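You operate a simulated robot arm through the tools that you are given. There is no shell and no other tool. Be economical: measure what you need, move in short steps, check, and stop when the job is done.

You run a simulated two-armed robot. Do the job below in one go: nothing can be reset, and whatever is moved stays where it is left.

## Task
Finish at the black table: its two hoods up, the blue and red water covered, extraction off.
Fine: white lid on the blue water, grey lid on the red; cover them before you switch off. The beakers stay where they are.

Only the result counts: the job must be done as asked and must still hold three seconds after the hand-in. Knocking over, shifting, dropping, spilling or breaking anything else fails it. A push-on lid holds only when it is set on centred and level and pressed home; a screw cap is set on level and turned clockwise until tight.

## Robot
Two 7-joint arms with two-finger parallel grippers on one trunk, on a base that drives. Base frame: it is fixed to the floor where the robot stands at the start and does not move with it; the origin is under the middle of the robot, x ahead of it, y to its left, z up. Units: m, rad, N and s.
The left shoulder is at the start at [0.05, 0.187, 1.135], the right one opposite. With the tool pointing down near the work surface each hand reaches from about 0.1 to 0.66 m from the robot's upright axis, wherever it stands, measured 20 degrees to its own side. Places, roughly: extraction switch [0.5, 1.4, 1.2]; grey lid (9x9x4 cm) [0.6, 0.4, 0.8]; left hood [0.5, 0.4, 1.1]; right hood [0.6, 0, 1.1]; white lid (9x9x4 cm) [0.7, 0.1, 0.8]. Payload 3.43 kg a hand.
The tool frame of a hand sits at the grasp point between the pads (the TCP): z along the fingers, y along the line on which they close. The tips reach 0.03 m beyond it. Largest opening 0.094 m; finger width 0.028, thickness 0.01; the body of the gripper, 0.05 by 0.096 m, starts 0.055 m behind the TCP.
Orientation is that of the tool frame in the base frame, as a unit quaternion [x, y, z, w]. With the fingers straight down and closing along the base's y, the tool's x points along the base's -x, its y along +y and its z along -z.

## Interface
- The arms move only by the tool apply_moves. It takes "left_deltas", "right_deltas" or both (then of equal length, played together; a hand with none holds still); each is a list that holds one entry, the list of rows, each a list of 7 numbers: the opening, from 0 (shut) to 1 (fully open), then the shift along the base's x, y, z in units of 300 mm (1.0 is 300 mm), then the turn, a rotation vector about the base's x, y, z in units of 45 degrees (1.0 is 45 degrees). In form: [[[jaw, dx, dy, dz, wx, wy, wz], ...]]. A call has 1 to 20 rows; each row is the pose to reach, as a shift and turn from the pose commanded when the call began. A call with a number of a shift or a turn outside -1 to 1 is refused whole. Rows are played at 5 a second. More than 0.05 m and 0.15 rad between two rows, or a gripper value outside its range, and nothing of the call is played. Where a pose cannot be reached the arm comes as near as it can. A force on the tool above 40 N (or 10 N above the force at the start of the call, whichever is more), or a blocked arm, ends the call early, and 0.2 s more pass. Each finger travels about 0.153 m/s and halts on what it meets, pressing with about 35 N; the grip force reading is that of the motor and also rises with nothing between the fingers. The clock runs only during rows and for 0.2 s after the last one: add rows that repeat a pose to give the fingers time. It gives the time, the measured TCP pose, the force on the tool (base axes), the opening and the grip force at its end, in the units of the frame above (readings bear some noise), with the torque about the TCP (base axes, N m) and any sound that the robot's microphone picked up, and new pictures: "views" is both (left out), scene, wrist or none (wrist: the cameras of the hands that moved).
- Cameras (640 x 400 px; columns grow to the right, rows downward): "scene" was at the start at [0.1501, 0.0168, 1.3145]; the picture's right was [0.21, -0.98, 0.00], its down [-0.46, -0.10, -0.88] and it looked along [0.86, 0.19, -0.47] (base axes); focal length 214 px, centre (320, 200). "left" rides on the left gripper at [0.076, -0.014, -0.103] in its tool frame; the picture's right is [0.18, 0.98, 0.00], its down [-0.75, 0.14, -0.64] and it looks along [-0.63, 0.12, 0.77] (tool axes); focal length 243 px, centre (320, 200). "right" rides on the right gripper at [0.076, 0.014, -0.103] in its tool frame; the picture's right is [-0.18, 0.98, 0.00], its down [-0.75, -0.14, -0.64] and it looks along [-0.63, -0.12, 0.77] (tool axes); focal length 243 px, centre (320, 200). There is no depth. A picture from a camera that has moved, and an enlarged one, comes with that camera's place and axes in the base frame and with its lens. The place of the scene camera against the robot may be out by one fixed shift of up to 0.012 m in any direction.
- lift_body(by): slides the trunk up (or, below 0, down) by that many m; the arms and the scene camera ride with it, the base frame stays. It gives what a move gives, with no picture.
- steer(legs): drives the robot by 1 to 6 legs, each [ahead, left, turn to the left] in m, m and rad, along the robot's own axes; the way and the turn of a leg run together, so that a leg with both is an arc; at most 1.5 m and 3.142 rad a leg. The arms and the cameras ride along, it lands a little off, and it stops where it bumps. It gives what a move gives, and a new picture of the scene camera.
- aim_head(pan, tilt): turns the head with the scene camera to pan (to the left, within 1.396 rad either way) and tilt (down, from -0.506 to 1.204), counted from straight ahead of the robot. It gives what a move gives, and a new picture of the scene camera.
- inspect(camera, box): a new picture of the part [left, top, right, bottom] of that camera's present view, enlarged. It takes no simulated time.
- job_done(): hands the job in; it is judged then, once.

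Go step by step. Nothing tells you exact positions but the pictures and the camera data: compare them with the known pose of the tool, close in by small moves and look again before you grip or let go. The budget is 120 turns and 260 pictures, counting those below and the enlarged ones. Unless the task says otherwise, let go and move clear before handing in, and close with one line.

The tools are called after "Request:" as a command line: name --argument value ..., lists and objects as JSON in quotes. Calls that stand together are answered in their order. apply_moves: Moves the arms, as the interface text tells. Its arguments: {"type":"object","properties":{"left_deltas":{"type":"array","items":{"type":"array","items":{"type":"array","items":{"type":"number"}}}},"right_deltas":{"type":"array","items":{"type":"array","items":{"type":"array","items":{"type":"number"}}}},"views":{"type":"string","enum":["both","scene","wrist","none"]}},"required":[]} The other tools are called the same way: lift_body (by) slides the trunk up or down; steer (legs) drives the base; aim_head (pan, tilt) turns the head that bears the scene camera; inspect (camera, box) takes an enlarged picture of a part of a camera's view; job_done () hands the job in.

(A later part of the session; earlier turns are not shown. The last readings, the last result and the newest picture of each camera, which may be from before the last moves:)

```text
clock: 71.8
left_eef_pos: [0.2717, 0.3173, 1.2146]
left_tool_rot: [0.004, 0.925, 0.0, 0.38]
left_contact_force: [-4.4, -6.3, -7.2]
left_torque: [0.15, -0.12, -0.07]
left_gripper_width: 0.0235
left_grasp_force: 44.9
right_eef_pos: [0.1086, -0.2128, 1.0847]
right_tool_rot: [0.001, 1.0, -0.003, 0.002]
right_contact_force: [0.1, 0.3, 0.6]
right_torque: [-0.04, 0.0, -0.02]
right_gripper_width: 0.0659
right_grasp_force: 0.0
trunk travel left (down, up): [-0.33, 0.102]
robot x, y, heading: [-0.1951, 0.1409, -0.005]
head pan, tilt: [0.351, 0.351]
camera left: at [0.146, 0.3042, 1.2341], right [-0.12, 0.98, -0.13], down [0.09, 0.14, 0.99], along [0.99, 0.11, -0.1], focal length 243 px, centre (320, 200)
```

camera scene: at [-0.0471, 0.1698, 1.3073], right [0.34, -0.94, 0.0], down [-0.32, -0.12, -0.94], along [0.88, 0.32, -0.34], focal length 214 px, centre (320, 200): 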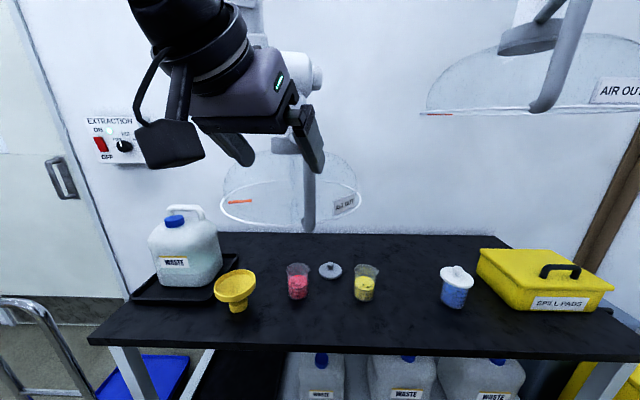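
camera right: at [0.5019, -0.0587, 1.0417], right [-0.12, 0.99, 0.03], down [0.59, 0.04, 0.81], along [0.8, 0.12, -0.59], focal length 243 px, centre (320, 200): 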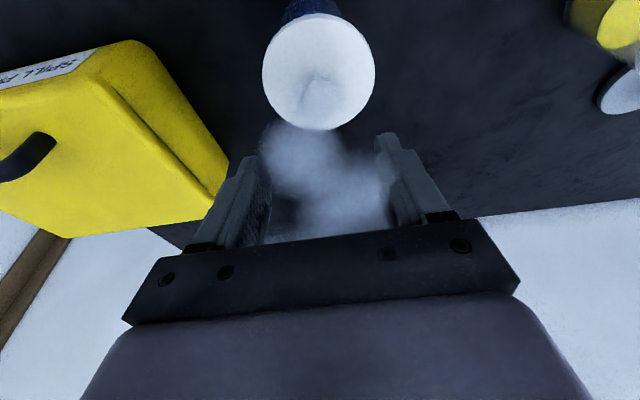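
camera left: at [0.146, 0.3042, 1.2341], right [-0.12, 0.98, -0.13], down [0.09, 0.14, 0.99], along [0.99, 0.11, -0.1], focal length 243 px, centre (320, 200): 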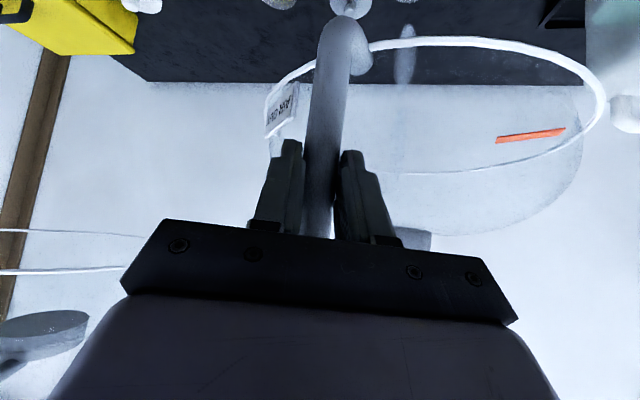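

Gripped. Raise the left hood by arm, then by the trunk.

Request:
apply_moves --left_deltas '[[[0, 0, 0, 0.06, 0, 0, 0], [0, 0, 0, 0.12, 0, 0, 0], [0, 0, 0, 0.18, 0, 0, 0], [0, 0, 0, 0.24, 0, 0, 0], [0, 0, 0, 0.3, 0, 0, 0], [0, 0, 0, 0.36, 0, 0, 0], [0, 0, 0, 0.4, 0, 0, 0], [0, 0, 0, 0.4, 0, 0, 0]]]' --views "none"

Request:
lift_body --by 0.1

Request:
aim_head --pan 0.25 --tilt 0.2

```text
clock: 73.6
left_eef_pos: [0.273, 0.326, 1.334]
left_tool_rot: [0.004, 0.925, 0.0, 0.381]
left_contact_force: [-1.2, -7.1, -8.9]
left_torque: [-0.51, 0.8, -0.34]
left_gripper_width: 0.0217
left_grasp_force: 44.8
left hand out of reach, approached as far as the arm can: row 7, 8
right_eef_pos: [0.1103, -0.2144, 1.0835]
right_tool_rot: [0.001, 1.0, -0.003, 0.002]
right_contact_force: [-0.3, -1.0, 0.6]
right_torque: [0.02, -0.01, -0.01]
right_gripper_width: 0.066
right_grasp_force: 0.1
trunk travel left (down, up): [-0.33, 0.102]
robot x, y, heading: [-0.1946, 0.1439, -0.005]
head pan, tilt: [0.351, 0.351]
```

```text
clock: 74.9
left_eef_pos: [0.2744, 0.3271, 1.4339]
left_tool_rot: [0.003, 0.925, 0.0, 0.381]
left_contact_force: [-0.5, -3.6, -5.5]
left_torque: [-0.21, 1.02, -0.15]
left_gripper_width: 0.0218
left_grasp_force: 45.5
right_eef_pos: [0.1112, -0.2127, 1.1826]
right_tool_rot: [0.0, 1.0, -0.004, 0.002]
right_contact_force: [-0.1, -0.7, 0.1]
right_torque: [0.01, 0.01, 0.01]
right_gripper_width: 0.0659
right_grasp_force: 0.0
trunk travel left (down, up): [-0.43, 0.002]
robot x, y, heading: [-0.1937, 0.1445, -0.007]
head pan, tilt: [0.351, 0.351]
```

```text
clock: 75.6
left_eef_pos: [0.2726, 0.3268, 1.4344]
left_tool_rot: [0.002, 0.924, 0.0, 0.381]
left_contact_force: [0.6, -2.3, -2.0]
left_torque: [-0.21, 0.42, -0.11]
left_gripper_width: 0.0216
left_grasp_force: 44.3
right_eef_pos: [0.1097, -0.2144, 1.1837]
right_tool_rot: [0.001, 1.0, -0.004, 0.002]
right_contact_force: [-0.8, 0.3, -0.9]
right_torque: [0.0, 0.02, -0.01]
right_gripper_width: 0.0659
right_grasp_force: 0.1
trunk travel left (down, up): [-0.43, 0.002]
robot x, y, heading: [-0.1945, 0.1428, -0.007]
head pan, tilt: [0.25, 0.201]
camera scene: at [-0.0436, 0.1603, 1.4213], right [0.24, -0.97, 0.0], down [-0.19, -0.05, -0.98], along [0.95, 0.24, -0.2], focal length 214 px, centre (320, 200)
```

scene: 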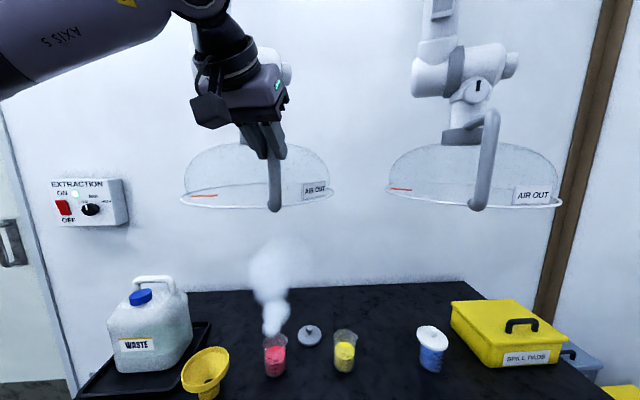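

The blue beaker emits nothing now, and both hoods are at the same raised height. I release the left handle and fold the left arm.

Request:
apply_moves --left_deltas '[[[0.4, 0, 0, 0, 0, 0, 0], [1, 0, 0, 0, 0, 0, 0], [1, 0, 0, 0, 0, 0, 0], [1, -0.13, 0, 0, 0, 0, 0], [1, -0.26, 0, 0, 0, 0, 0], [1, -0.38, 0.02, -0.08, 0, 0.1, 0], [1, -0.4, 0.06, -0.2, 0, 0.25, 0], [1, -0.4, 0.1, -0.33, 0, 0.4, 0], [1, -0.4, 0.14, -0.46, 0, 0.55, 0], [1, -0.4, 0.18, -0.59, 0, 0.7, 0], [1, -0.4, 0.22, -0.72, 0, 0.85, 0], [1, -0.4, 0.26, -0.85, 0, 1, 0]]]' --views "none"

Request:
lift_body --by -0.15

Request:
aim_head --pan 0.25 --tilt 0.3

```text
clock: 78.2
left_eef_pos: [0.154, 0.4067, 1.1789]
left_tool_rot: [0.003, 1.0, -0.001, -0.002]
left_contact_force: [0.0, 0.8, -0.4]
left_torque: [0.0, 0.01, -0.03]
left_gripper_width: 0.0942
left_grasp_force: 0.0
right_eef_pos: [0.1107, -0.2124, 1.1836]
right_tool_rot: [0.001, 1.0, -0.004, 0.002]
right_contact_force: [0.4, -0.1, 0.6]
right_torque: [0.01, 0.01, -0.04]
right_gripper_width: 0.0658
right_grasp_force: 0.1
trunk travel left (down, up): [-0.43, 0.002]
robot x, y, heading: [-0.1968, 0.1408, -0.006]
head pan, tilt: [0.25, 0.201]
```

```text
clock: 80.0
left_eef_pos: [0.1535, 0.4053, 1.0302]
left_tool_rot: [0.003, 1.0, -0.002, -0.001]
left_contact_force: [0.1, -0.7, -0.9]
left_torque: [-0.05, -0.05, 0.0]
left_gripper_width: 0.094
left_grasp_force: 0.1
right_eef_pos: [0.1098, -0.2125, 1.0329]
right_tool_rot: [0.0, 1.0, -0.004, 0.002]
right_contact_force: [-0.1, -0.5, 0.1]
right_torque: [0.0, 0.01, -0.01]
right_gripper_width: 0.0659
right_grasp_force: 0.1
trunk travel left (down, up): [-0.28, 0.152]
robot x, y, heading: [-0.1931, 0.1425, -0.003]
head pan, tilt: [0.25, 0.201]
```

```text
clock: 80.7
left_eef_pos: [0.1541, 0.4062, 1.0281]
left_tool_rot: [0.003, 1.0, -0.002, -0.002]
left_contact_force: [0.9, -0.2, -0.2]
left_torque: [0.01, -0.03, 0.01]
left_gripper_width: 0.0936
left_grasp_force: 0.1
right_eef_pos: [0.1106, -0.2128, 1.0332]
right_tool_rot: [0.001, 1.0, -0.005, 0.002]
right_contact_force: [-0.4, 0.8, -0.1]
right_torque: [0.0, 0.02, 0.01]
right_gripper_width: 0.0657
right_grasp_force: 0.1
trunk travel left (down, up): [-0.28, 0.152]
robot x, y, heading: [-0.1962, 0.1375, -0.004]
head pan, tilt: [0.25, 0.3]
camera scene: at [-0.0438, 0.1607, 1.2621], right [0.24, -0.97, 0.0], down [-0.29, -0.07, -0.96], along [0.93, 0.23, -0.3], focal length 214 px, centre (320, 200)
```

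scene: 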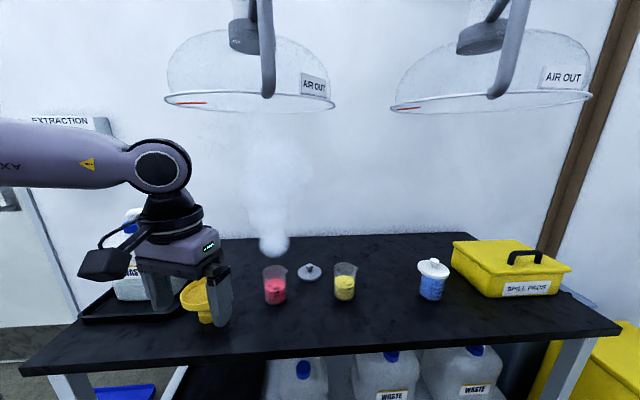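

Both hoods hold. I drive to the table with a slight right turn so that the left hand reaches the grey lid and red beaker.

Request:
steer --legs '[[0.2, 0, 0], [0, 0, -0.25]]'

Request:
aim_head --pan 0.6 --tilt 0.7

```text
clock: 83.1
left_eef_pos: [0.4094, 0.3092, 1.0298]
left_tool_rot: [0.129, 0.992, -0.001, -0.001]
left_contact_force: [-0.4, -0.2, -0.1]
left_torque: [-0.02, -0.01, 0.04]
left_gripper_width: 0.0941
left_grasp_force: 0.0
right_eef_pos: [0.2145, -0.2784, 1.034]
right_tool_rot: [0.126, 0.992, -0.005, 0.001]
right_contact_force: [-0.7, 0.5, 0.1]
right_torque: [-0.06, -0.01, 0.02]
right_gripper_width: 0.0658
right_grasp_force: 0.1
trunk travel left (down, up): [-0.28, 0.152]
robot x, y, heading: [0.0047, 0.1391, -0.258]
head pan, tilt: [0.25, 0.3]
camera scene: at [0.1575, 0.1214, 1.262], right [-0.01, -1.0, 0.0], down [-0.3, 0.0, -0.96], along [0.96, -0.01, -0.3], focal length 214 px, centre (320, 200)
```

scene: 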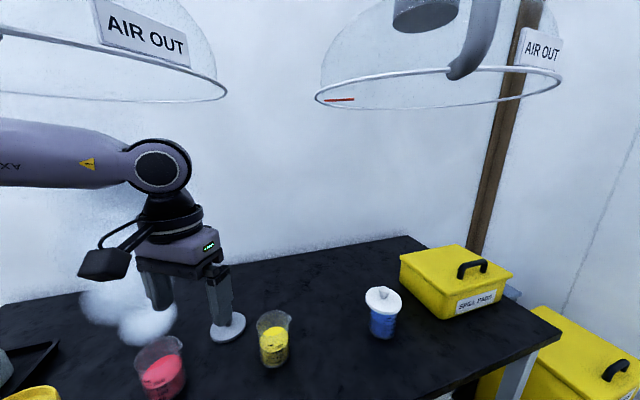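

```text
clock: 84.0
left_eef_pos: [0.4095, 0.3096, 1.0277]
left_tool_rot: [0.127, 0.992, -0.002, -0.002]
left_contact_force: [-0.2, 0.3, 0.3]
left_torque: [-0.04, -0.05, 0.02]
left_gripper_width: 0.0938
left_grasp_force: 0.0
right_eef_pos: [0.2125, -0.2792, 1.0338]
right_tool_rot: [0.126, 0.992, -0.005, 0.001]
right_contact_force: [-0.2, -0.2, 0.0]
right_torque: [0.0, -0.02, 0.0]
right_gripper_width: 0.0658
right_grasp_force: 0.0
trunk travel left (down, up): [-0.28, 0.152]
robot x, y, heading: [0.0074, 0.1416, -0.254]
head pan, tilt: [0.6, 0.7]
camera scene: at [0.1443, 0.1508, 1.226], right [0.34, -0.94, 0.0], down [-0.61, -0.22, -0.77], along [0.72, 0.26, -0.64], focal length 214 px, centre (320, 200)
```

scene: 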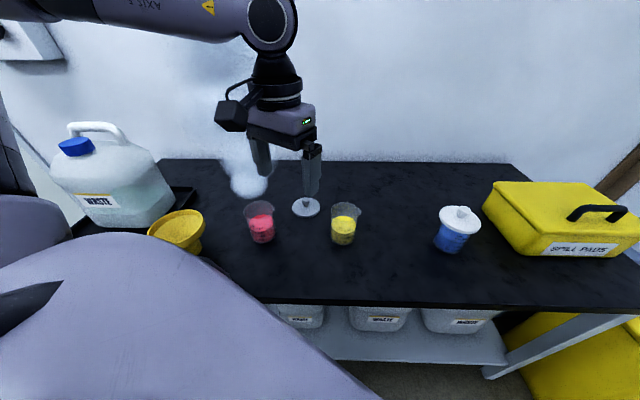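

Grey lid ≈ (.607,.366). I move the left hand toward it.

Request:
apply_moves --left_deltas '[[[1, 0.12, 0.02, -0.05, 0, 0, 0], [1, 0.25, 0.05, -0.1, 0, 0, 0], [1, 0.38, 0.08, -0.18, 0, 0, 0], [1, 0.5, 0.12, -0.26, 0, 0, 0], [1, 0.57, 0.16, -0.35, 0, 0, 0], [1, 0.57, 0.16, -0.35, 0, 0, 0]]]' --views "wrist"

```text
clock: 85.4
left_eef_pos: [0.5813, 0.3541, 0.9228]
left_tool_rot: [0.128, 0.992, -0.001, -0.001]
left_contact_force: [0.6, -0.1, -0.4]
left_torque: [-0.01, 0.0, -0.02]
left_gripper_width: 0.094
left_grasp_force: 0.2
right_eef_pos: [0.2143, -0.2786, 1.0337]
right_tool_rot: [0.127, 0.992, -0.004, 0.001]
right_contact_force: [-0.4, -0.1, 1.1]
right_torque: [-0.01, -0.01, -0.01]
right_gripper_width: 0.0654
right_grasp_force: 0.1
trunk travel left (down, up): [-0.28, 0.152]
robot x, y, heading: [0.0042, 0.1376, -0.253]
head pan, tilt: [0.6, 0.7]
camera left: at [0.5026, 0.3621, 1.0261], right [0.07, 1.0, 0.0], down [0.77, -0.05, 0.64], along [0.64, -0.05, -0.77], focal length 243 px, centre (320, 200)
```

left: 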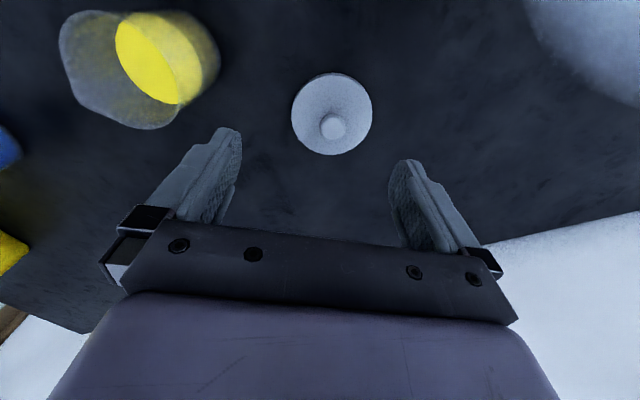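

Lid knob ≈ (.602,.368). I move above and partway down, then check.

Request:
apply_moves --left_deltas '[[[1, 0.04, 0.03, -0.05, 0, 0, 0], [1, 0.073, 0.045, -0.15, 0, 0, 0], [1, 0.073, 0.045, -0.27, 0, 0, 0], [1, 0.073, 0.045, -0.27, 0, 0, 0]]]' --views "wrist"

```text
clock: 86.4
left_eef_pos: [0.6016, 0.3708, 0.8413]
left_tool_rot: [0.129, 0.992, -0.001, -0.002]
left_contact_force: [0.1, -0.5, 0.4]
left_torque: [-0.01, 0.01, -0.01]
left_gripper_width: 0.0941
left_grasp_force: 0.0
right_eef_pos: [0.2134, -0.2797, 1.0342]
right_tool_rot: [0.126, 0.992, -0.004, 0.001]
right_contact_force: [0.6, -0.4, 0.0]
right_torque: [0.01, 0.01, 0.0]
right_gripper_width: 0.0659
right_grasp_force: 0.1
trunk travel left (down, up): [-0.28, 0.152]
robot x, y, heading: [0.0047, 0.1361, -0.257]
head pan, tilt: [0.6, 0.7]
camera left: at [0.5246, 0.3771, 0.9445], right [0.07, 1.0, 0.0], down [0.77, -0.05, 0.64], along [0.64, -0.05, -0.77], focal length 243 px, centre (320, 200)
```

left: 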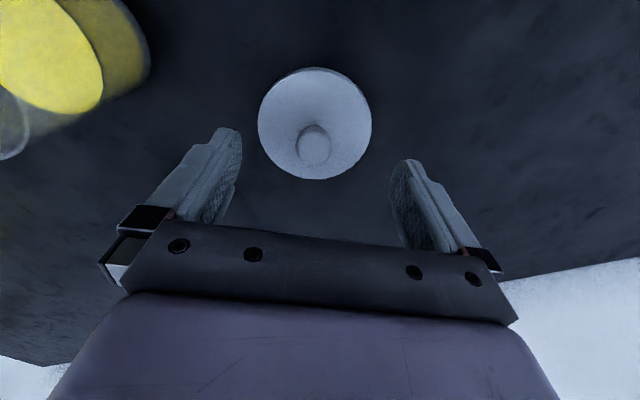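

Small correction (−4 mm y, +2 mm x), lower to z≈0.808, and close on the knob.

Request:
apply_moves --left_deltas '[[[1, 0.008, -0.014, -0.05, 0, 0, 0], [1, 0.008, -0.014, -0.11, 0, 0, 0], [1, 0.008, -0.014, -0.11, 0, 0, 0], [0.5, 0.008, -0.014, -0.11, 0, 0, 0], [0, 0.008, -0.014, -0.11, 0, 0, 0], [0, 0.008, -0.014, -0.11, 0, 0, 0], [0, 0.008, -0.014, -0.11, 0, 0, 0]]]' --views "wrist"

```text
clock: 88.0
left_eef_pos: [0.6043, 0.3667, 0.8098]
left_tool_rot: [0.128, 0.992, -0.001, -0.002]
left_contact_force: [-0.6, -0.5, 0.3]
left_torque: [-0.03, -0.01, 0.02]
left_gripper_width: 0.0244
left_grasp_force: 34.5
right_eef_pos: [0.2137, -0.2779, 1.0336]
right_tool_rot: [0.126, 0.992, -0.005, 0.001]
right_contact_force: [-0.3, 0.2, 0.2]
right_torque: [-0.01, 0.03, -0.01]
right_gripper_width: 0.0659
right_grasp_force: 0.1
trunk travel left (down, up): [-0.28, 0.152]
robot x, y, heading: [0.0067, 0.1413, -0.261]
head pan, tilt: [0.6, 0.7]
camera left: at [0.5269, 0.3737, 0.9129], right [0.07, 1.0, 0.0], down [0.77, -0.05, 0.64], along [0.64, -0.05, -0.77], focal length 243 px, centre (320, 200)
```

left: 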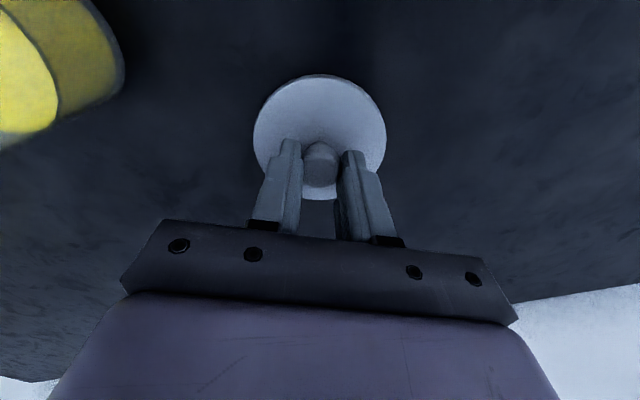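

Gripped. Lift the grey lid and look at the red beaker.

Request:
apply_moves --left_deltas '[[[0, 0, 0, 0.12, 0, 0, 0], [0, 0, 0, 0.26, 0, 0, 0], [0, -0.04, 0.02, 0.4, 0, 0, 0], [0, -0.1, 0.04, 0.52, 0, 0, 0], [0, -0.18, 0.06, 0.56, 0, 0, 0], [0, -0.18, 0.06, 0.56, 0, 0, 0]]]' --views "both"

Request:
inspect --camera "scene" --box '[215, 160, 315, 260]'

```text
clock: 89.4
left_eef_pos: [0.5521, 0.3842, 0.9774]
left_tool_rot: [0.128, 0.992, -0.001, -0.002]
left_contact_force: [-0.3, 0.5, -0.4]
left_torque: [-0.02, -0.01, 0.0]
left_gripper_width: 0.0244
left_grasp_force: 35.3
right_eef_pos: [0.2129, -0.2792, 1.0342]
right_tool_rot: [0.126, 0.992, -0.005, 0.001]
right_contact_force: [-0.1, -0.2, 0.0]
right_torque: [0.0, -0.05, 0.02]
right_gripper_width: 0.066
right_grasp_force: 0.0
trunk travel left (down, up): [-0.28, 0.152]
robot x, y, heading: [0.0043, 0.1397, -0.256]
head pan, tilt: [0.6, 0.7]
camera scene: at [0.1443, 0.1508, 1.2259], right [0.34, -0.94, 0.0], down [-0.61, -0.22, -0.76], along [0.72, 0.26, -0.64], focal length 214 px, centre (320, 200)
camera left: at [0.4739, 0.3909, 1.0815], right [0.07, 1.0, 0.0], down [0.77, -0.05, 0.64], along [0.64, -0.05, -0.77], focal length 243 px, centre (320, 200)
```

scene: 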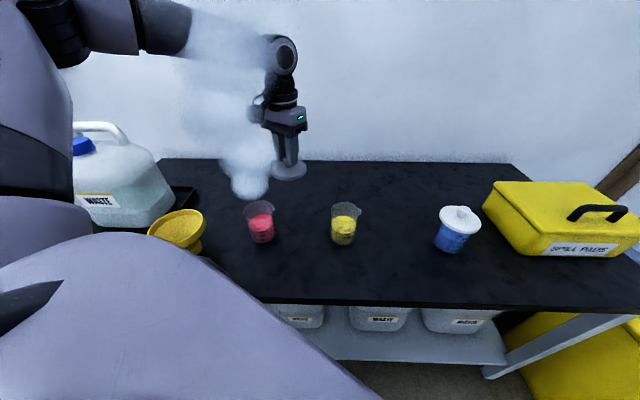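
left: 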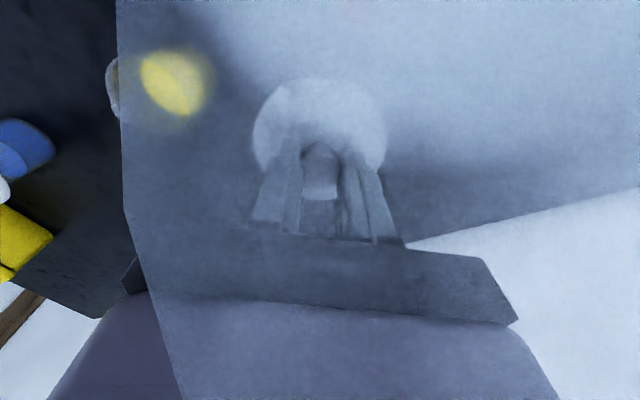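

```text
4.00 times, centred on (265, 210) of scene
camera zoom: at [0.1443, 0.1508, 1.2259], right [0.34, -0.94, 0.0], down [-0.61, -0.22, -0.76], along [0.72, 0.26, -0.64], focal length 858 px, centre (540, 160)
```

zoom: 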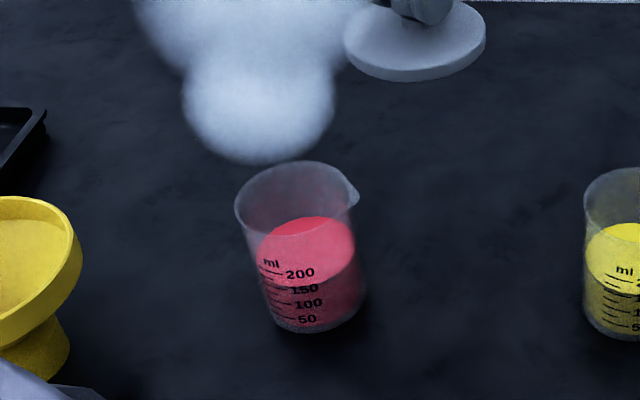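

Red beaker ≈ (.468,.434). I hover the grey lid above it and compare in both cameras.

Request:
apply_moves --left_deltas '[[[0, -0.1, 0.06, 0, 0, 0, 0], [0, -0.2, 0.12, 0, 0, 0, 0], [0, -0.28, 0.167, -0.05, 0, 0, 0], [0, -0.28, 0.167, -0.167, 0, 0, 0], [0, -0.28, 0.167, -0.167, 0, 0, 0]]]' --views "none"

Request:
inspect --camera "left" --box '[200, 0, 440, 190]'

Request:
inspect --camera "scene" --box '[215, 160, 315, 260]'

```text
clock: 90.6
left_eef_pos: [0.4655, 0.4339, 0.9229]
left_tool_rot: [0.128, 0.992, 0.0, -0.002]
left_contact_force: [-0.8, -0.3, -1.1]
left_torque: [-0.01, 0.03, -0.03]
left_gripper_width: 0.0242
left_grasp_force: 35.0
right_eef_pos: [0.2136, -0.279, 1.0335]
right_tool_rot: [0.126, 0.992, -0.005, 0.002]
right_contact_force: [0.0, 1.1, 0.3]
right_torque: [0.02, 0.02, 0.0]
right_gripper_width: 0.0659
right_grasp_force: 0.0
trunk travel left (down, up): [-0.28, 0.152]
robot x, y, heading: [0.0058, 0.1404, -0.253]
head pan, tilt: [0.6, 0.7]
```

```text
2.11 times, centred on (320, 95) of left
camera zoom: at [0.389, 0.4406, 1.0272], right [0.07, 1.0, 0.0], down [0.77, -0.05, 0.64], along [0.64, -0.05, -0.77], focal length 511 px, centre (320, 421)
```

zoom: 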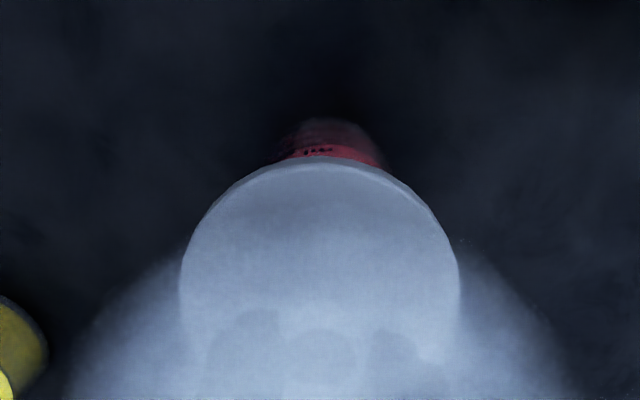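

```text
4.00 times, centred on (265, 210) of scene
camera zoom: at [0.1443, 0.1508, 1.2259], right [0.34, -0.94, 0.0], down [-0.61, -0.22, -0.76], along [0.72, 0.26, -0.64], focal length 858 px, centre (540, 160)
```

zoom: 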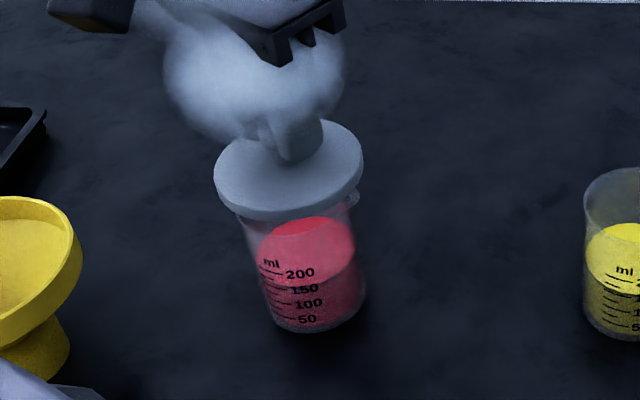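

The two views disagree slightly sideways. I shift the lid 3 cm forward temporarily to expose the beaker to the wrist camera.

Request:
apply_moves --left_deltas '[[[0, 0.07, 0, 0.03, 0, 0, 0], [0, 0.13, 0, 0.03, 0, 0, 0], [0, 0.13, 0, 0.03, 0, 0, 0]]]' --views "none"

Request:
inspect --camera "left" --box '[200, 0, 440, 190]'

```text
clock: 91.4
left_eef_pos: [0.5061, 0.4334, 0.9347]
left_tool_rot: [0.128, 0.992, -0.001, -0.001]
left_contact_force: [0.1, 0.2, -0.8]
left_torque: [0.0, 0.0, 0.0]
left_gripper_width: 0.0245
left_grasp_force: 34.5
right_eef_pos: [0.2132, -0.2791, 1.0346]
right_tool_rot: [0.126, 0.992, -0.004, 0.001]
right_contact_force: [-0.4, 0.3, -0.3]
right_torque: [0.0, -0.03, 0.04]
right_gripper_width: 0.066
right_grasp_force: 0.1
trunk travel left (down, up): [-0.28, 0.152]
robot x, y, heading: [0.0028, 0.1374, -0.261]
head pan, tilt: [0.6, 0.7]
```

```text
2.11 times, centred on (320, 95) of left
camera zoom: at [0.4284, 0.4401, 1.0373], right [0.07, 1.0, 0.0], down [0.77, -0.05, 0.64], along [0.64, -0.05, -0.77], focal length 511 px, centre (320, 421)
```

zoom: 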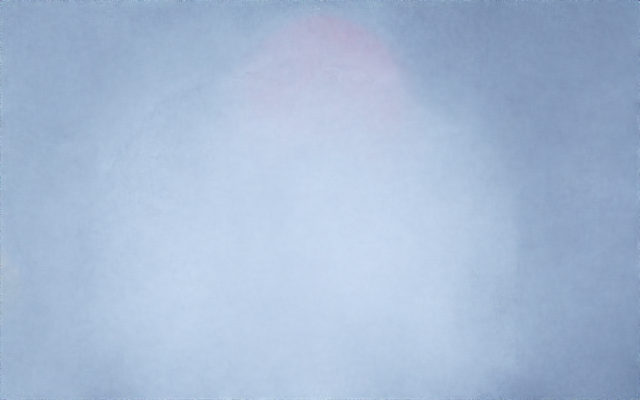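

Vapour blocks that. I go back over the beaker (+3 mm y), lower to ~1 cm above the rim, and look again.

Request:
apply_moves --left_deltas '[[[0, -0.065, 0.005, 0, 0, 0, 0], [0, -0.13, 0.01, 0, 0, 0, 0], [0, -0.13, 0.01, -0.05, 0, 0, 0], [0, -0.13, 0.01, -0.085, 0, 0, 0], [0, -0.13, 0.01, -0.085, 0, 0, 0]]]' --views "none"

Request:
inspect --camera "left" --box '[200, 0, 440, 190]'

Request:
inspect --camera "scene" --box '[225, 180, 305, 260]'

```text
clock: 92.6
left_eef_pos: [0.467, 0.4366, 0.9101]
left_tool_rot: [0.127, 0.992, -0.002, -0.002]
left_contact_force: [-0.2, 0.5, 0.5]
left_torque: [0.02, 0.0, 0.0]
left_gripper_width: 0.0245
left_grasp_force: 34.7
right_eef_pos: [0.2128, -0.2795, 1.0339]
right_tool_rot: [0.127, 0.992, -0.005, 0.001]
right_contact_force: [1.0, -0.3, 0.6]
right_torque: [0.01, 0.0, 0.01]
right_gripper_width: 0.0659
right_grasp_force: 0.0
trunk travel left (down, up): [-0.28, 0.152]
robot x, y, heading: [0.0067, 0.1385, -0.254]
head pan, tilt: [0.6, 0.7]
```

```text
2.11 times, centred on (320, 95) of left
camera zoom: at [0.3892, 0.4442, 1.0133], right [0.07, 1.0, 0.0], down [0.77, -0.05, 0.64], along [0.64, -0.05, -0.77], focal length 511 px, centre (320, 421)
```

zoom: 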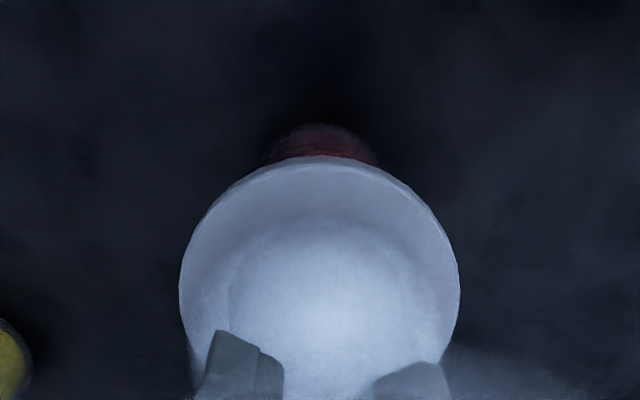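

```text
5.00 times, centred on (265, 220) of scene
camera zoom: at [0.1442, 0.1509, 1.2259], right [0.34, -0.94, 0.0], down [-0.61, -0.22, -0.76], along [0.72, 0.26, -0.64], focal length 1072 px, centre (595, 100)
```

zoom: 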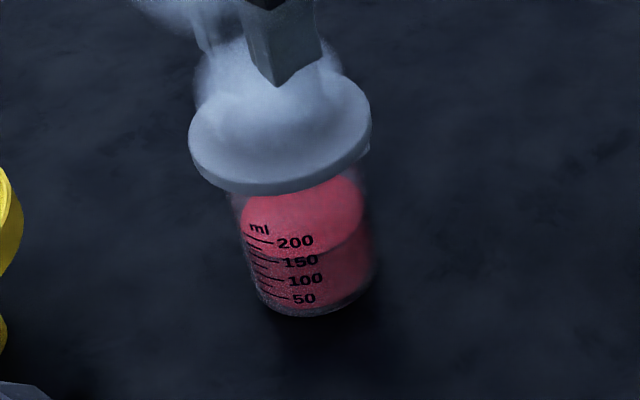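

Aligned in the wrist view (lid .4665,.438 vs beaker .466,.437). I lower and press, up to the force limit.

Request:
apply_moves --left_deltas '[[[0, 0, 0.003, -0.015, 0, 0, 0], [0, 0, 0.003, -0.03, 0, 0, 0], [0, 0, 0.003, -0.04, 0, 0, 0], [0, 0, 0.003, -0.05, 0, 0, 0], [0, 0, 0.003, -0.06, 0, 0, 0], [0, 0, 0.003, -0.07, 0, 0, 0], [0, 0, 0.003, -0.08, 0, 0, 0], [0, 0, 0.003, -0.09, 0, 0, 0], [0, 0, 0.003, -0.1, 0, 0, 0], [0, 0, 0.003, -0.11, 0, 0, 0]]]' --views "none"

Request:
inspect --camera "scene" --box '[225, 180, 305, 260]'

Request:
inspect --camera "left" --box '[200, 0, 440, 190]'

```text
clock: 94.5
left_eef_pos: [0.4668, 0.4379, 0.8864]
left_tool_rot: [0.129, 0.992, 0.0, 0.003]
left_contact_force: [-4.7, 0.3, 15.2]
left_torque: [-0.09, 0.66, -0.02]
left_gripper_width: 0.0237
left_grasp_force: 35.1
right_eef_pos: [0.2128, -0.279, 1.0324]
right_tool_rot: [0.126, 0.992, -0.003, 0.002]
right_contact_force: [-0.9, 0.8, -0.1]
right_torque: [0.0, 0.01, -0.01]
right_gripper_width: 0.0659
right_grasp_force: 0.2
trunk travel left (down, up): [-0.28, 0.152]
robot x, y, heading: [0.0049, 0.1408, -0.26]
head pan, tilt: [0.6, 0.7]
stopped in row 9 (left hand): the force on the tool passed its limit at 42 N (the readings are from after the stop); the commanded pose is now the measured one
```

```text
5.00 times, centred on (265, 220) of scene
camera zoom: at [0.1428, 0.1503, 1.2258], right [0.34, -0.94, 0.0], down [-0.61, -0.22, -0.77], along [0.72, 0.26, -0.64], focal length 1072 px, centre (595, 100)
```

zoom: 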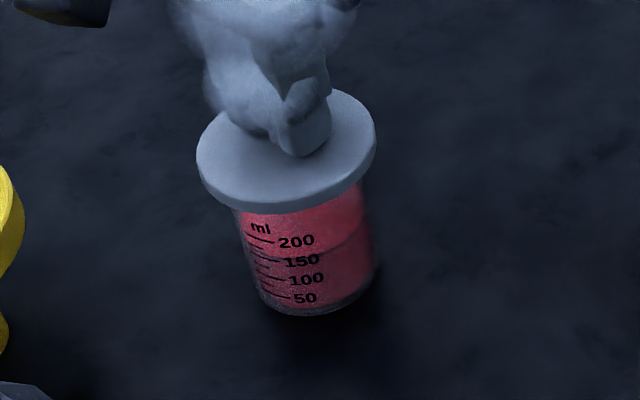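

```text
2.11 times, centred on (320, 95) of left
camera zoom: at [0.3893, 0.4444, 0.9892], right [0.07, 1.0, 0.0], down [0.76, -0.06, 0.65], along [0.65, -0.05, -0.76], focal length 511 px, centre (320, 421)
```

zoom: 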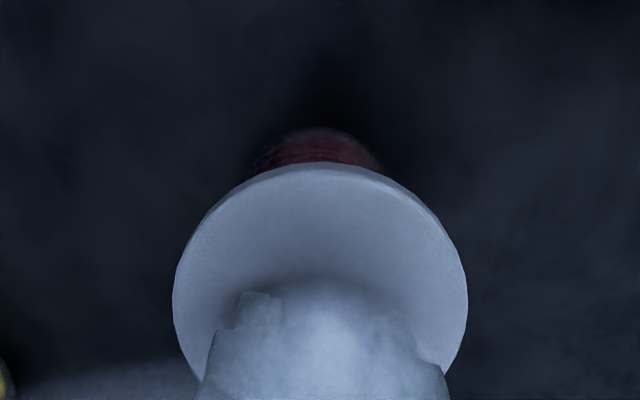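

Pressed to 42 N. I release, rise, and wait to see if vapour stops.

Request:
apply_moves --left_deltas '[[[0.3, 0, 0, 0.0, 0, 0, 0], [0.6, 0, 0, 0.005, 0, 0, 0], [0.7, 0, 0, 0.03, 0, 0, 0], [0.7, 0, 0, 0.1, 0, 0, 0], [0.7, 0, 0, 0.2, 0, 0, 0], [0.7, 0, 0, 0.3, 0, 0, 0], [0.7, 0, 0, 0.3, 0, 0, 0], [0.7, 0, 0, 0.3, 0, 0, 0], [0.7, 0, 0, 0.3, 0, 0, 0], [0.7, 0, 0, 0.3, 0, 0, 0]]]' --views "wrist"

Request:
inspect --camera "scene" --box '[215, 160, 315, 260]'

```text
clock: 96.7
left_eef_pos: [0.4695, 0.4386, 0.9741]
left_tool_rot: [0.128, 0.992, -0.001, 0.002]
left_contact_force: [-0.3, 0.6, -0.1]
left_torque: [0.01, -0.02, 0.01]
left_gripper_width: 0.0659
left_grasp_force: 0.1
right_eef_pos: [0.2136, -0.2789, 1.0324]
right_tool_rot: [0.127, 0.992, -0.005, 0.001]
right_contact_force: [-0.3, 0.4, -0.3]
right_torque: [0.03, -0.01, -0.02]
right_gripper_width: 0.0661
right_grasp_force: 0.2
trunk travel left (down, up): [-0.28, 0.152]
robot x, y, heading: [0.0051, 0.1385, -0.255]
head pan, tilt: [0.6, 0.7]
camera left: at [0.3905, 0.4455, 1.0762], right [0.07, 1.0, 0.0], down [0.76, -0.06, 0.64], along [0.64, -0.05, -0.76], focal length 243 px, centre (320, 200)
```

left: 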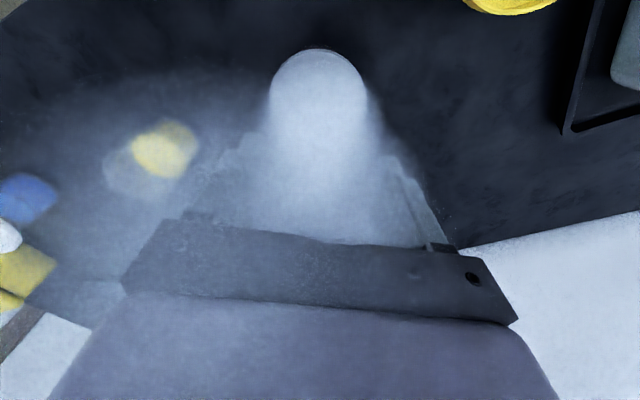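

```text
4.00 times, centred on (265, 210) of scene
camera zoom: at [0.1443, 0.1509, 1.2259], right [0.34, -0.94, 0.0], down [-0.61, -0.22, -0.76], along [0.72, 0.26, -0.64], focal length 858 px, centre (540, 160)
```

zoom: 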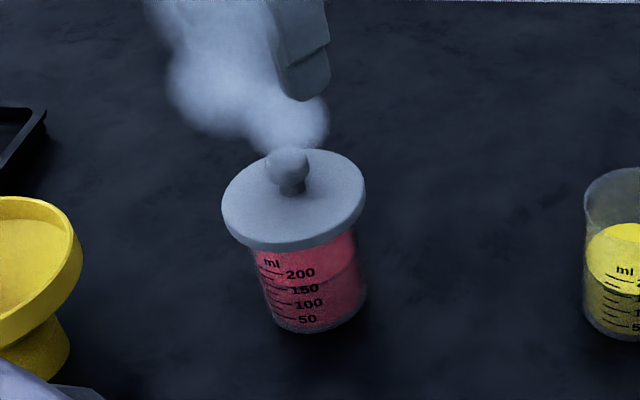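

Still leaking, so it isn't home. I inspect the seating closely.

Request:
inspect --camera "left" --box '[240, 20, 400, 140]'

Request:
inspect --camera "scene" --box '[240, 185, 300, 245]'

```text
3.33 times, centred on (320, 80) of left
camera zoom: at [0.3905, 0.4455, 1.0762], right [0.07, 1.0, 0.0], down [0.76, -0.06, 0.64], along [0.64, -0.05, -0.76], focal length 809 px, centre (320, 600)
```

zoom: 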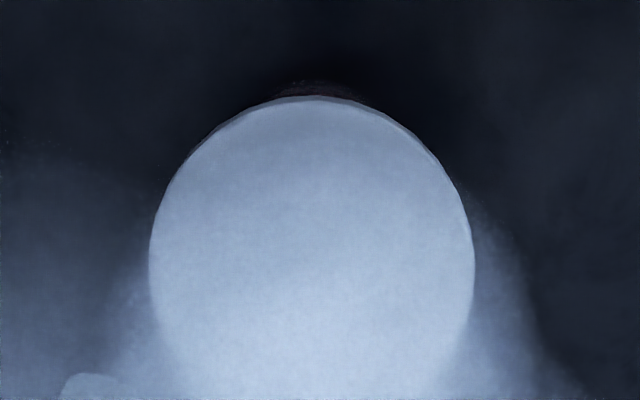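

```text
6.67 times, centred on (270, 215) of scene
camera zoom: at [0.1443, 0.1509, 1.2259], right [0.34, -0.94, 0.0], down [-0.61, -0.22, -0.76], along [0.72, 0.26, -0.64], focal length 1430 px, centre (653, 100)
```

zoom: 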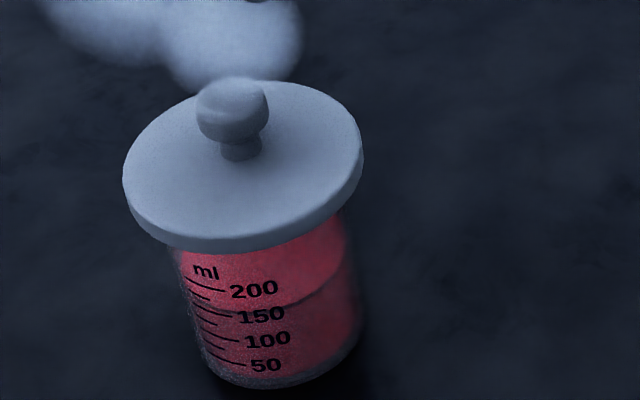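

Lid is within ~3 mm (slightly far in x). I regrip, lift slightly, shift −3 mm x, −1 mm y, and press again.

Request:
apply_moves --left_deltas '[[[0.7, -0.005, 0, -0.1, 0, 0, 0], [0.7, -0.008, 0, -0.2, 0, 0, 0], [0.7, -0.008, 0, -0.253, 0, 0, 0], [0.3, -0.008, 0, -0.253, 0, 0, 0], [0, -0.008, 0, -0.253, 0, 0, 0], [0, -0.008, 0, -0.253, 0, 0, 0], [0, -0.008, 0, -0.24, 0, 0, 0], [0, -0.008, 0, -0.225, 0, 0, 0], [0, -0.018, -0.003, -0.225, 0, 0, 0], [0, -0.018, -0.003, -0.225, 0, 0, 0]]]' --views "none"

Request:
inspect --camera "left" --box '[200, 0, 440, 190]'

Request:
inspect --camera "scene" --box '[215, 160, 315, 260]'

```text
clock: 98.9
left_eef_pos: [0.4629, 0.4375, 0.9072]
left_tool_rot: [0.128, 0.992, 0.0, 0.002]
left_contact_force: [-0.1, -0.6, 0.1]
left_torque: [0.0, 0.01, 0.01]
left_gripper_width: 0.0245
left_grasp_force: 35.2
right_eef_pos: [0.2137, -0.278, 1.0343]
right_tool_rot: [0.127, 0.992, -0.004, 0.001]
right_contact_force: [-0.3, -0.3, 0.1]
right_torque: [0.01, 0.02, -0.03]
right_gripper_width: 0.0656
right_grasp_force: 0.1
trunk travel left (down, up): [-0.28, 0.152]
robot x, y, heading: [0.0049, 0.1373, -0.253]
head pan, tilt: [0.6, 0.7]
```

```text
2.11 times, centred on (320, 95) of left
camera zoom: at [0.3852, 0.444, 1.0098], right [0.07, 1.0, 0.0], down [0.76, -0.05, 0.64], along [0.64, -0.05, -0.76], focal length 511 px, centre (320, 421)
```

zoom: 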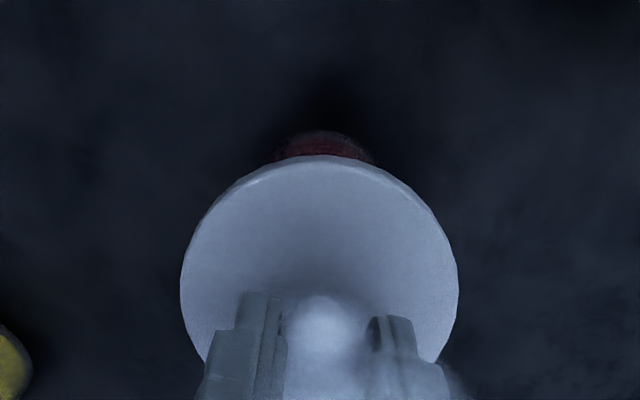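

```text
4.00 times, centred on (265, 210) of scene
camera zoom: at [0.1443, 0.1509, 1.2259], right [0.34, -0.94, 0.0], down [-0.61, -0.22, -0.76], along [0.72, 0.26, -0.64], focal length 858 px, centre (540, 160)
```

zoom: 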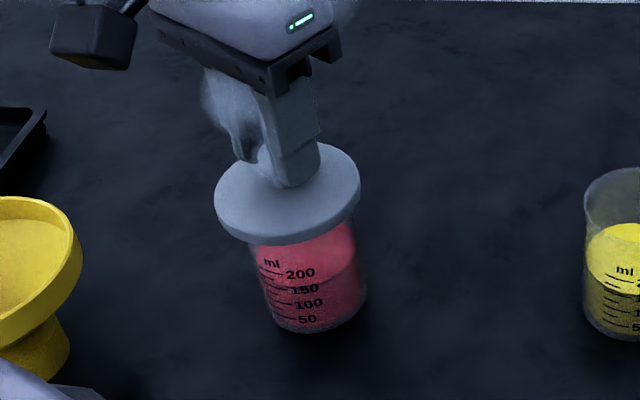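

Now aligned in both views. Press home again.

Request:
apply_moves --left_deltas '[[[0, 0.003, 0, -0.015, 0, 0, 0], [0, 0.003, 0, -0.03, 0, 0, 0], [0, 0.003, 0, -0.04, 0, 0, 0], [0, 0.003, 0, -0.05, 0, 0, 0], [0, 0.003, 0, -0.06, 0, 0, 0], [0, 0.003, 0, -0.07, 0, 0, 0], [0, 0.003, 0, -0.075, 0, 0, 0], [0, 0.003, 0, -0.08, 0, 0, 0], [0, 0.003, 0, -0.085, 0, 0, 0], [0, 0.003, 0, -0.09, 0, 0, 0], [0, 0.003, 0, -0.095, 0, 0, 0], [0, 0.003, 0, -0.1, 0, 0, 0]]]' --views "none"

Request:
apply_moves --left_deltas '[[[0.3, 0, 0, 0.0, 0, 0, 0], [0.6, 0, 0, 0.005, 0, 0, 0], [0.7, 0, 0, 0.03, 0, 0, 0], [0.7, 0, 0, 0.1, 0, 0, 0], [0.7, 0, 0, 0.2, 0, 0, 0], [0.7, 0, 0, 0.3, 0, 0, 0], [0.7, 0, 0, 0.3, 0, 0, 0], [0.7, 0, 0, 0.3, 0, 0, 0], [0.7, 0, 0, 0.3, 0, 0, 0], [0.7, 0, 0, 0.3, 0, 0, 0]]]' --views "none"

Request:
inspect --camera "scene" --box '[215, 160, 315, 260]'

```text
clock: 100.9
left_eef_pos: [0.4647, 0.4371, 0.8873]
left_tool_rot: [0.129, 0.992, 0.0, 0.007]
left_contact_force: [-4.2, 0.6, 15.3]
left_torque: [-0.08, 0.6, -0.01]
left_gripper_width: 0.0242
left_grasp_force: 35.1
right_eef_pos: [0.2126, -0.2792, 1.0333]
right_tool_rot: [0.126, 0.992, -0.004, 0.003]
right_contact_force: [0.7, -0.4, 0.5]
right_torque: [0.03, 0.03, 0.03]
right_gripper_width: 0.066
right_grasp_force: 0.0
trunk travel left (down, up): [-0.28, 0.152]
robot x, y, heading: [0.0052, 0.1393, -0.258]
head pan, tilt: [0.6, 0.7]
stopped in row 9 (left hand): the force on the tool passed its limit at 41 N (the readings are from after the stop); the commanded pose is now the measured one
```

```text
clock: 103.1
left_eef_pos: [0.4645, 0.4373, 0.9762]
left_tool_rot: [0.129, 0.992, 0.0, 0.005]
left_contact_force: [-0.4, 0.0, -0.6]
left_torque: [0.03, 0.01, -0.01]
left_gripper_width: 0.0657
left_grasp_force: 0.0
right_eef_pos: [0.2137, -0.2796, 1.0342]
right_tool_rot: [0.126, 0.992, -0.005, 0.001]
right_contact_force: [0.6, 0.4, -0.6]
right_torque: [0.02, -0.03, -0.02]
right_gripper_width: 0.0659
right_grasp_force: 0.1
trunk travel left (down, up): [-0.28, 0.152]
robot x, y, heading: [0.0059, 0.1402, -0.252]
head pan, tilt: [0.6, 0.7]
```

```text
4.00 times, centred on (265, 210) of scene
camera zoom: at [0.1443, 0.151, 1.2259], right [0.34, -0.94, 0.0], down [-0.61, -0.22, -0.76], along [0.72, 0.26, -0.64], focal length 858 px, centre (540, 160)
```

zoom: 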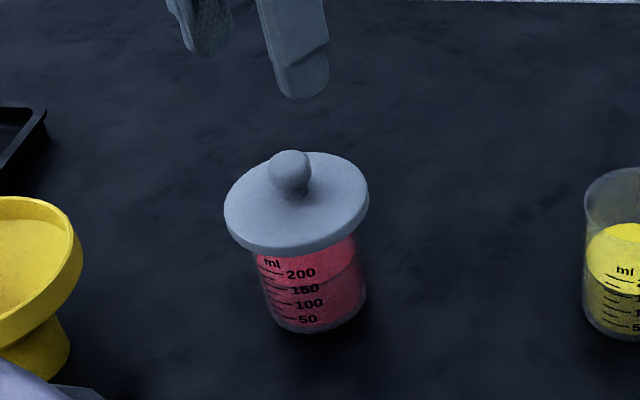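

The red beaker is sealed too — no vapour. I retract the left hand, back off, and look toward the extraction switch.

Request:
apply_moves --left_deltas '[[[0.7, 0, 0, 0.14, 0, 0, 0], [0.7, -0.1, -0.06, 0.2, 0, 0, 0], [0.7, -0.22, -0.12, 0.24, 0, 0, 0], [0.7, -0.34, -0.18, 0.24, 0, 0, 0]]]' --views "none"

Request:
steer --legs '[[-0.35, 0, 0]]'

Request:
aim_head --pan 1.2 --tilt 0.4

```text
clock: 104.1
left_eef_pos: [0.3613, 0.3835, 1.049]
left_tool_rot: [0.128, 0.992, 0.001, 0.005]
left_contact_force: [0.2, 0.6, -0.3]
left_torque: [0.01, 0.0, -0.01]
left_gripper_width: 0.0657
left_grasp_force: 0.1
right_eef_pos: [0.2135, -0.2794, 1.0331]
right_tool_rot: [0.127, 0.992, -0.004, 0.002]
right_contact_force: [0.1, -0.3, 0.0]
right_torque: [0.0, 0.0, -0.01]
right_gripper_width: 0.0658
right_grasp_force: 0.0
trunk travel left (down, up): [-0.28, 0.152]
robot x, y, heading: [0.0078, 0.1402, -0.255]
head pan, tilt: [0.6, 0.7]
```

```text
clock: 106.4
left_eef_pos: [0.0185, 0.4719, 1.0481]
left_tool_rot: [0.131, 0.991, 0.0, 0.006]
left_contact_force: [0.1, -0.2, 0.1]
left_torque: [0.0, 0.0, -0.02]
left_gripper_width: 0.0658
left_grasp_force: 0.0
right_eef_pos: [-0.132, -0.1887, 1.0345]
right_tool_rot: [0.127, 0.992, -0.005, 0.001]
right_contact_force: [-0.3, 0.4, 0.3]
right_torque: [0.0, -0.03, -0.02]
right_gripper_width: 0.066
right_grasp_force: 0.1
trunk travel left (down, up): [-0.28, 0.152]
robot x, y, heading: [-0.334, 0.2305, -0.265]
head pan, tilt: [0.6, 0.7]
camera scene: at [-0.1989, 0.2413, 1.226], right [0.33, -0.94, 0.0], down [-0.61, -0.21, -0.77], along [0.72, 0.25, -0.64], focal length 214 px, centre (320, 200)
```

scene: 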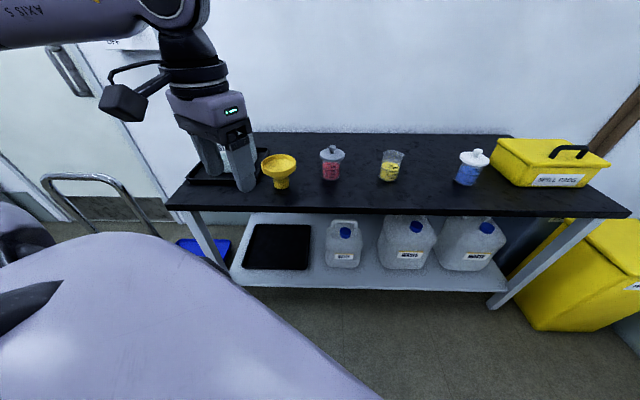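

```text
clock: 107.4
left_eef_pos: [0.0188, 0.4736, 1.0483]
left_tool_rot: [0.131, 0.991, 0.0, 0.005]
left_contact_force: [-0.1, 0.0, -0.4]
left_torque: [-0.01, 0.01, -0.03]
left_gripper_width: 0.0659
left_grasp_force: 0.1
right_eef_pos: [-0.1321, -0.1895, 1.0328]
right_tool_rot: [0.128, 0.992, -0.004, 0.001]
right_contact_force: [-0.3, 0.2, 0.7]
right_torque: [-0.03, -0.04, -0.02]
right_gripper_width: 0.0659
right_grasp_force: 0.0
trunk travel left (down, up): [-0.28, 0.152]
robot x, y, heading: [-0.3387, 0.2301, -0.261]
head pan, tilt: [1.201, 0.4]
camera scene: at [-0.224, 0.2877, 1.2527], right [0.81, -0.59, 0.0], down [-0.23, -0.31, -0.92], along [0.54, 0.74, -0.39], focal length 214 px, centre (320, 200)
```

scene: 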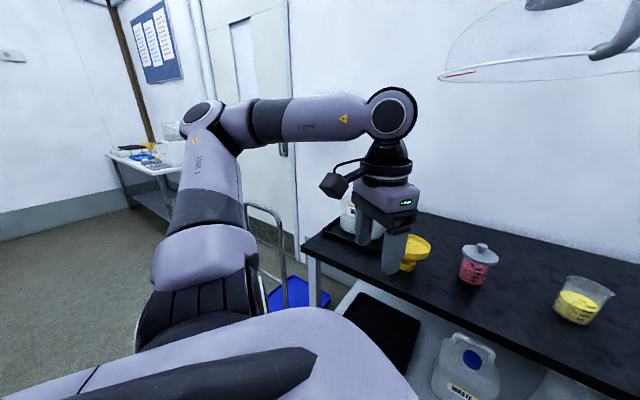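

A flat cart with a handle stands near the table's left end. I turn the robot to face that side and study the space.

Request:
steer --legs '[[-0.15, 0, 0], [0, 0, 0.9]]'

Request:
aim_head --pan 0.3 --tilt 0.4

```text
clock: 111.0
left_eef_pos: [-0.4436, 0.6977, 1.0484]
left_tool_rot: [-0.307, 0.952, 0.002, 0.005]
left_contact_force: [0.4, -0.2, -0.4]
left_torque: [0.03, -0.02, 0.01]
left_gripper_width: 0.066
left_grasp_force: 0.1
right_eef_pos: [-0.0261, 0.1641, 1.0337]
right_tool_rot: [-0.31, 0.951, -0.003, 0.003]
right_contact_force: [-0.1, 0.2, 0.3]
right_torque: [0.0, 0.02, 0.02]
right_gripper_width: 0.0657
right_grasp_force: 0.1
trunk travel left (down, up): [-0.28, 0.152]
robot x, y, heading: [-0.4831, 0.269, 0.625]
head pan, tilt: [1.201, 0.4]
camera scene: at [-0.4556, 0.3906, 1.2528], right [0.97, 0.25, 0.0], down [0.1, -0.38, -0.92], along [-0.23, 0.89, -0.39], focal length 214 px, centre (320, 200)
```

scene: 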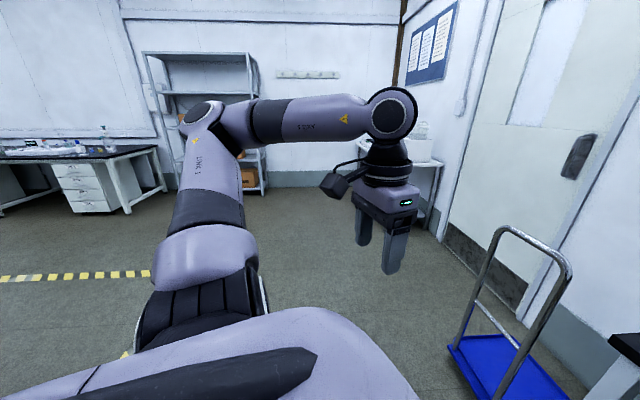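

```text
clock: 112.2
left_eef_pos: [-0.4439, 0.699, 1.0487]
left_tool_rot: [-0.307, 0.952, 0.003, 0.005]
left_contact_force: [-0.4, -0.5, -0.1]
left_torque: [-0.02, 0.0, -0.02]
left_gripper_width: 0.0658
left_grasp_force: 0.1
right_eef_pos: [-0.027, 0.1642, 1.0332]
right_tool_rot: [-0.31, 0.951, -0.004, 0.003]
right_contact_force: [-0.2, 1.1, -0.4]
right_torque: [-0.02, -0.01, -0.01]
right_gripper_width: 0.0658
right_grasp_force: 0.0
trunk travel left (down, up): [-0.28, 0.152]
robot x, y, heading: [-0.4842, 0.2697, 0.629]
head pan, tilt: [0.3, 0.4]
camera scene: at [-0.3765, 0.3751, 1.2528], right [0.8, -0.6, 0.0], down [-0.23, -0.31, -0.92], along [0.55, 0.74, -0.39], focal length 214 px, centre (320, 200)
```

scene: 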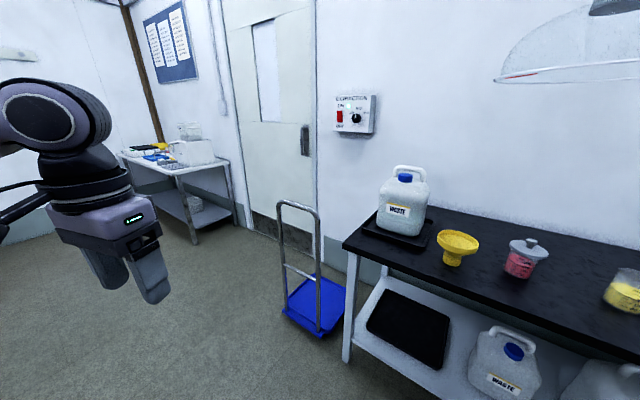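

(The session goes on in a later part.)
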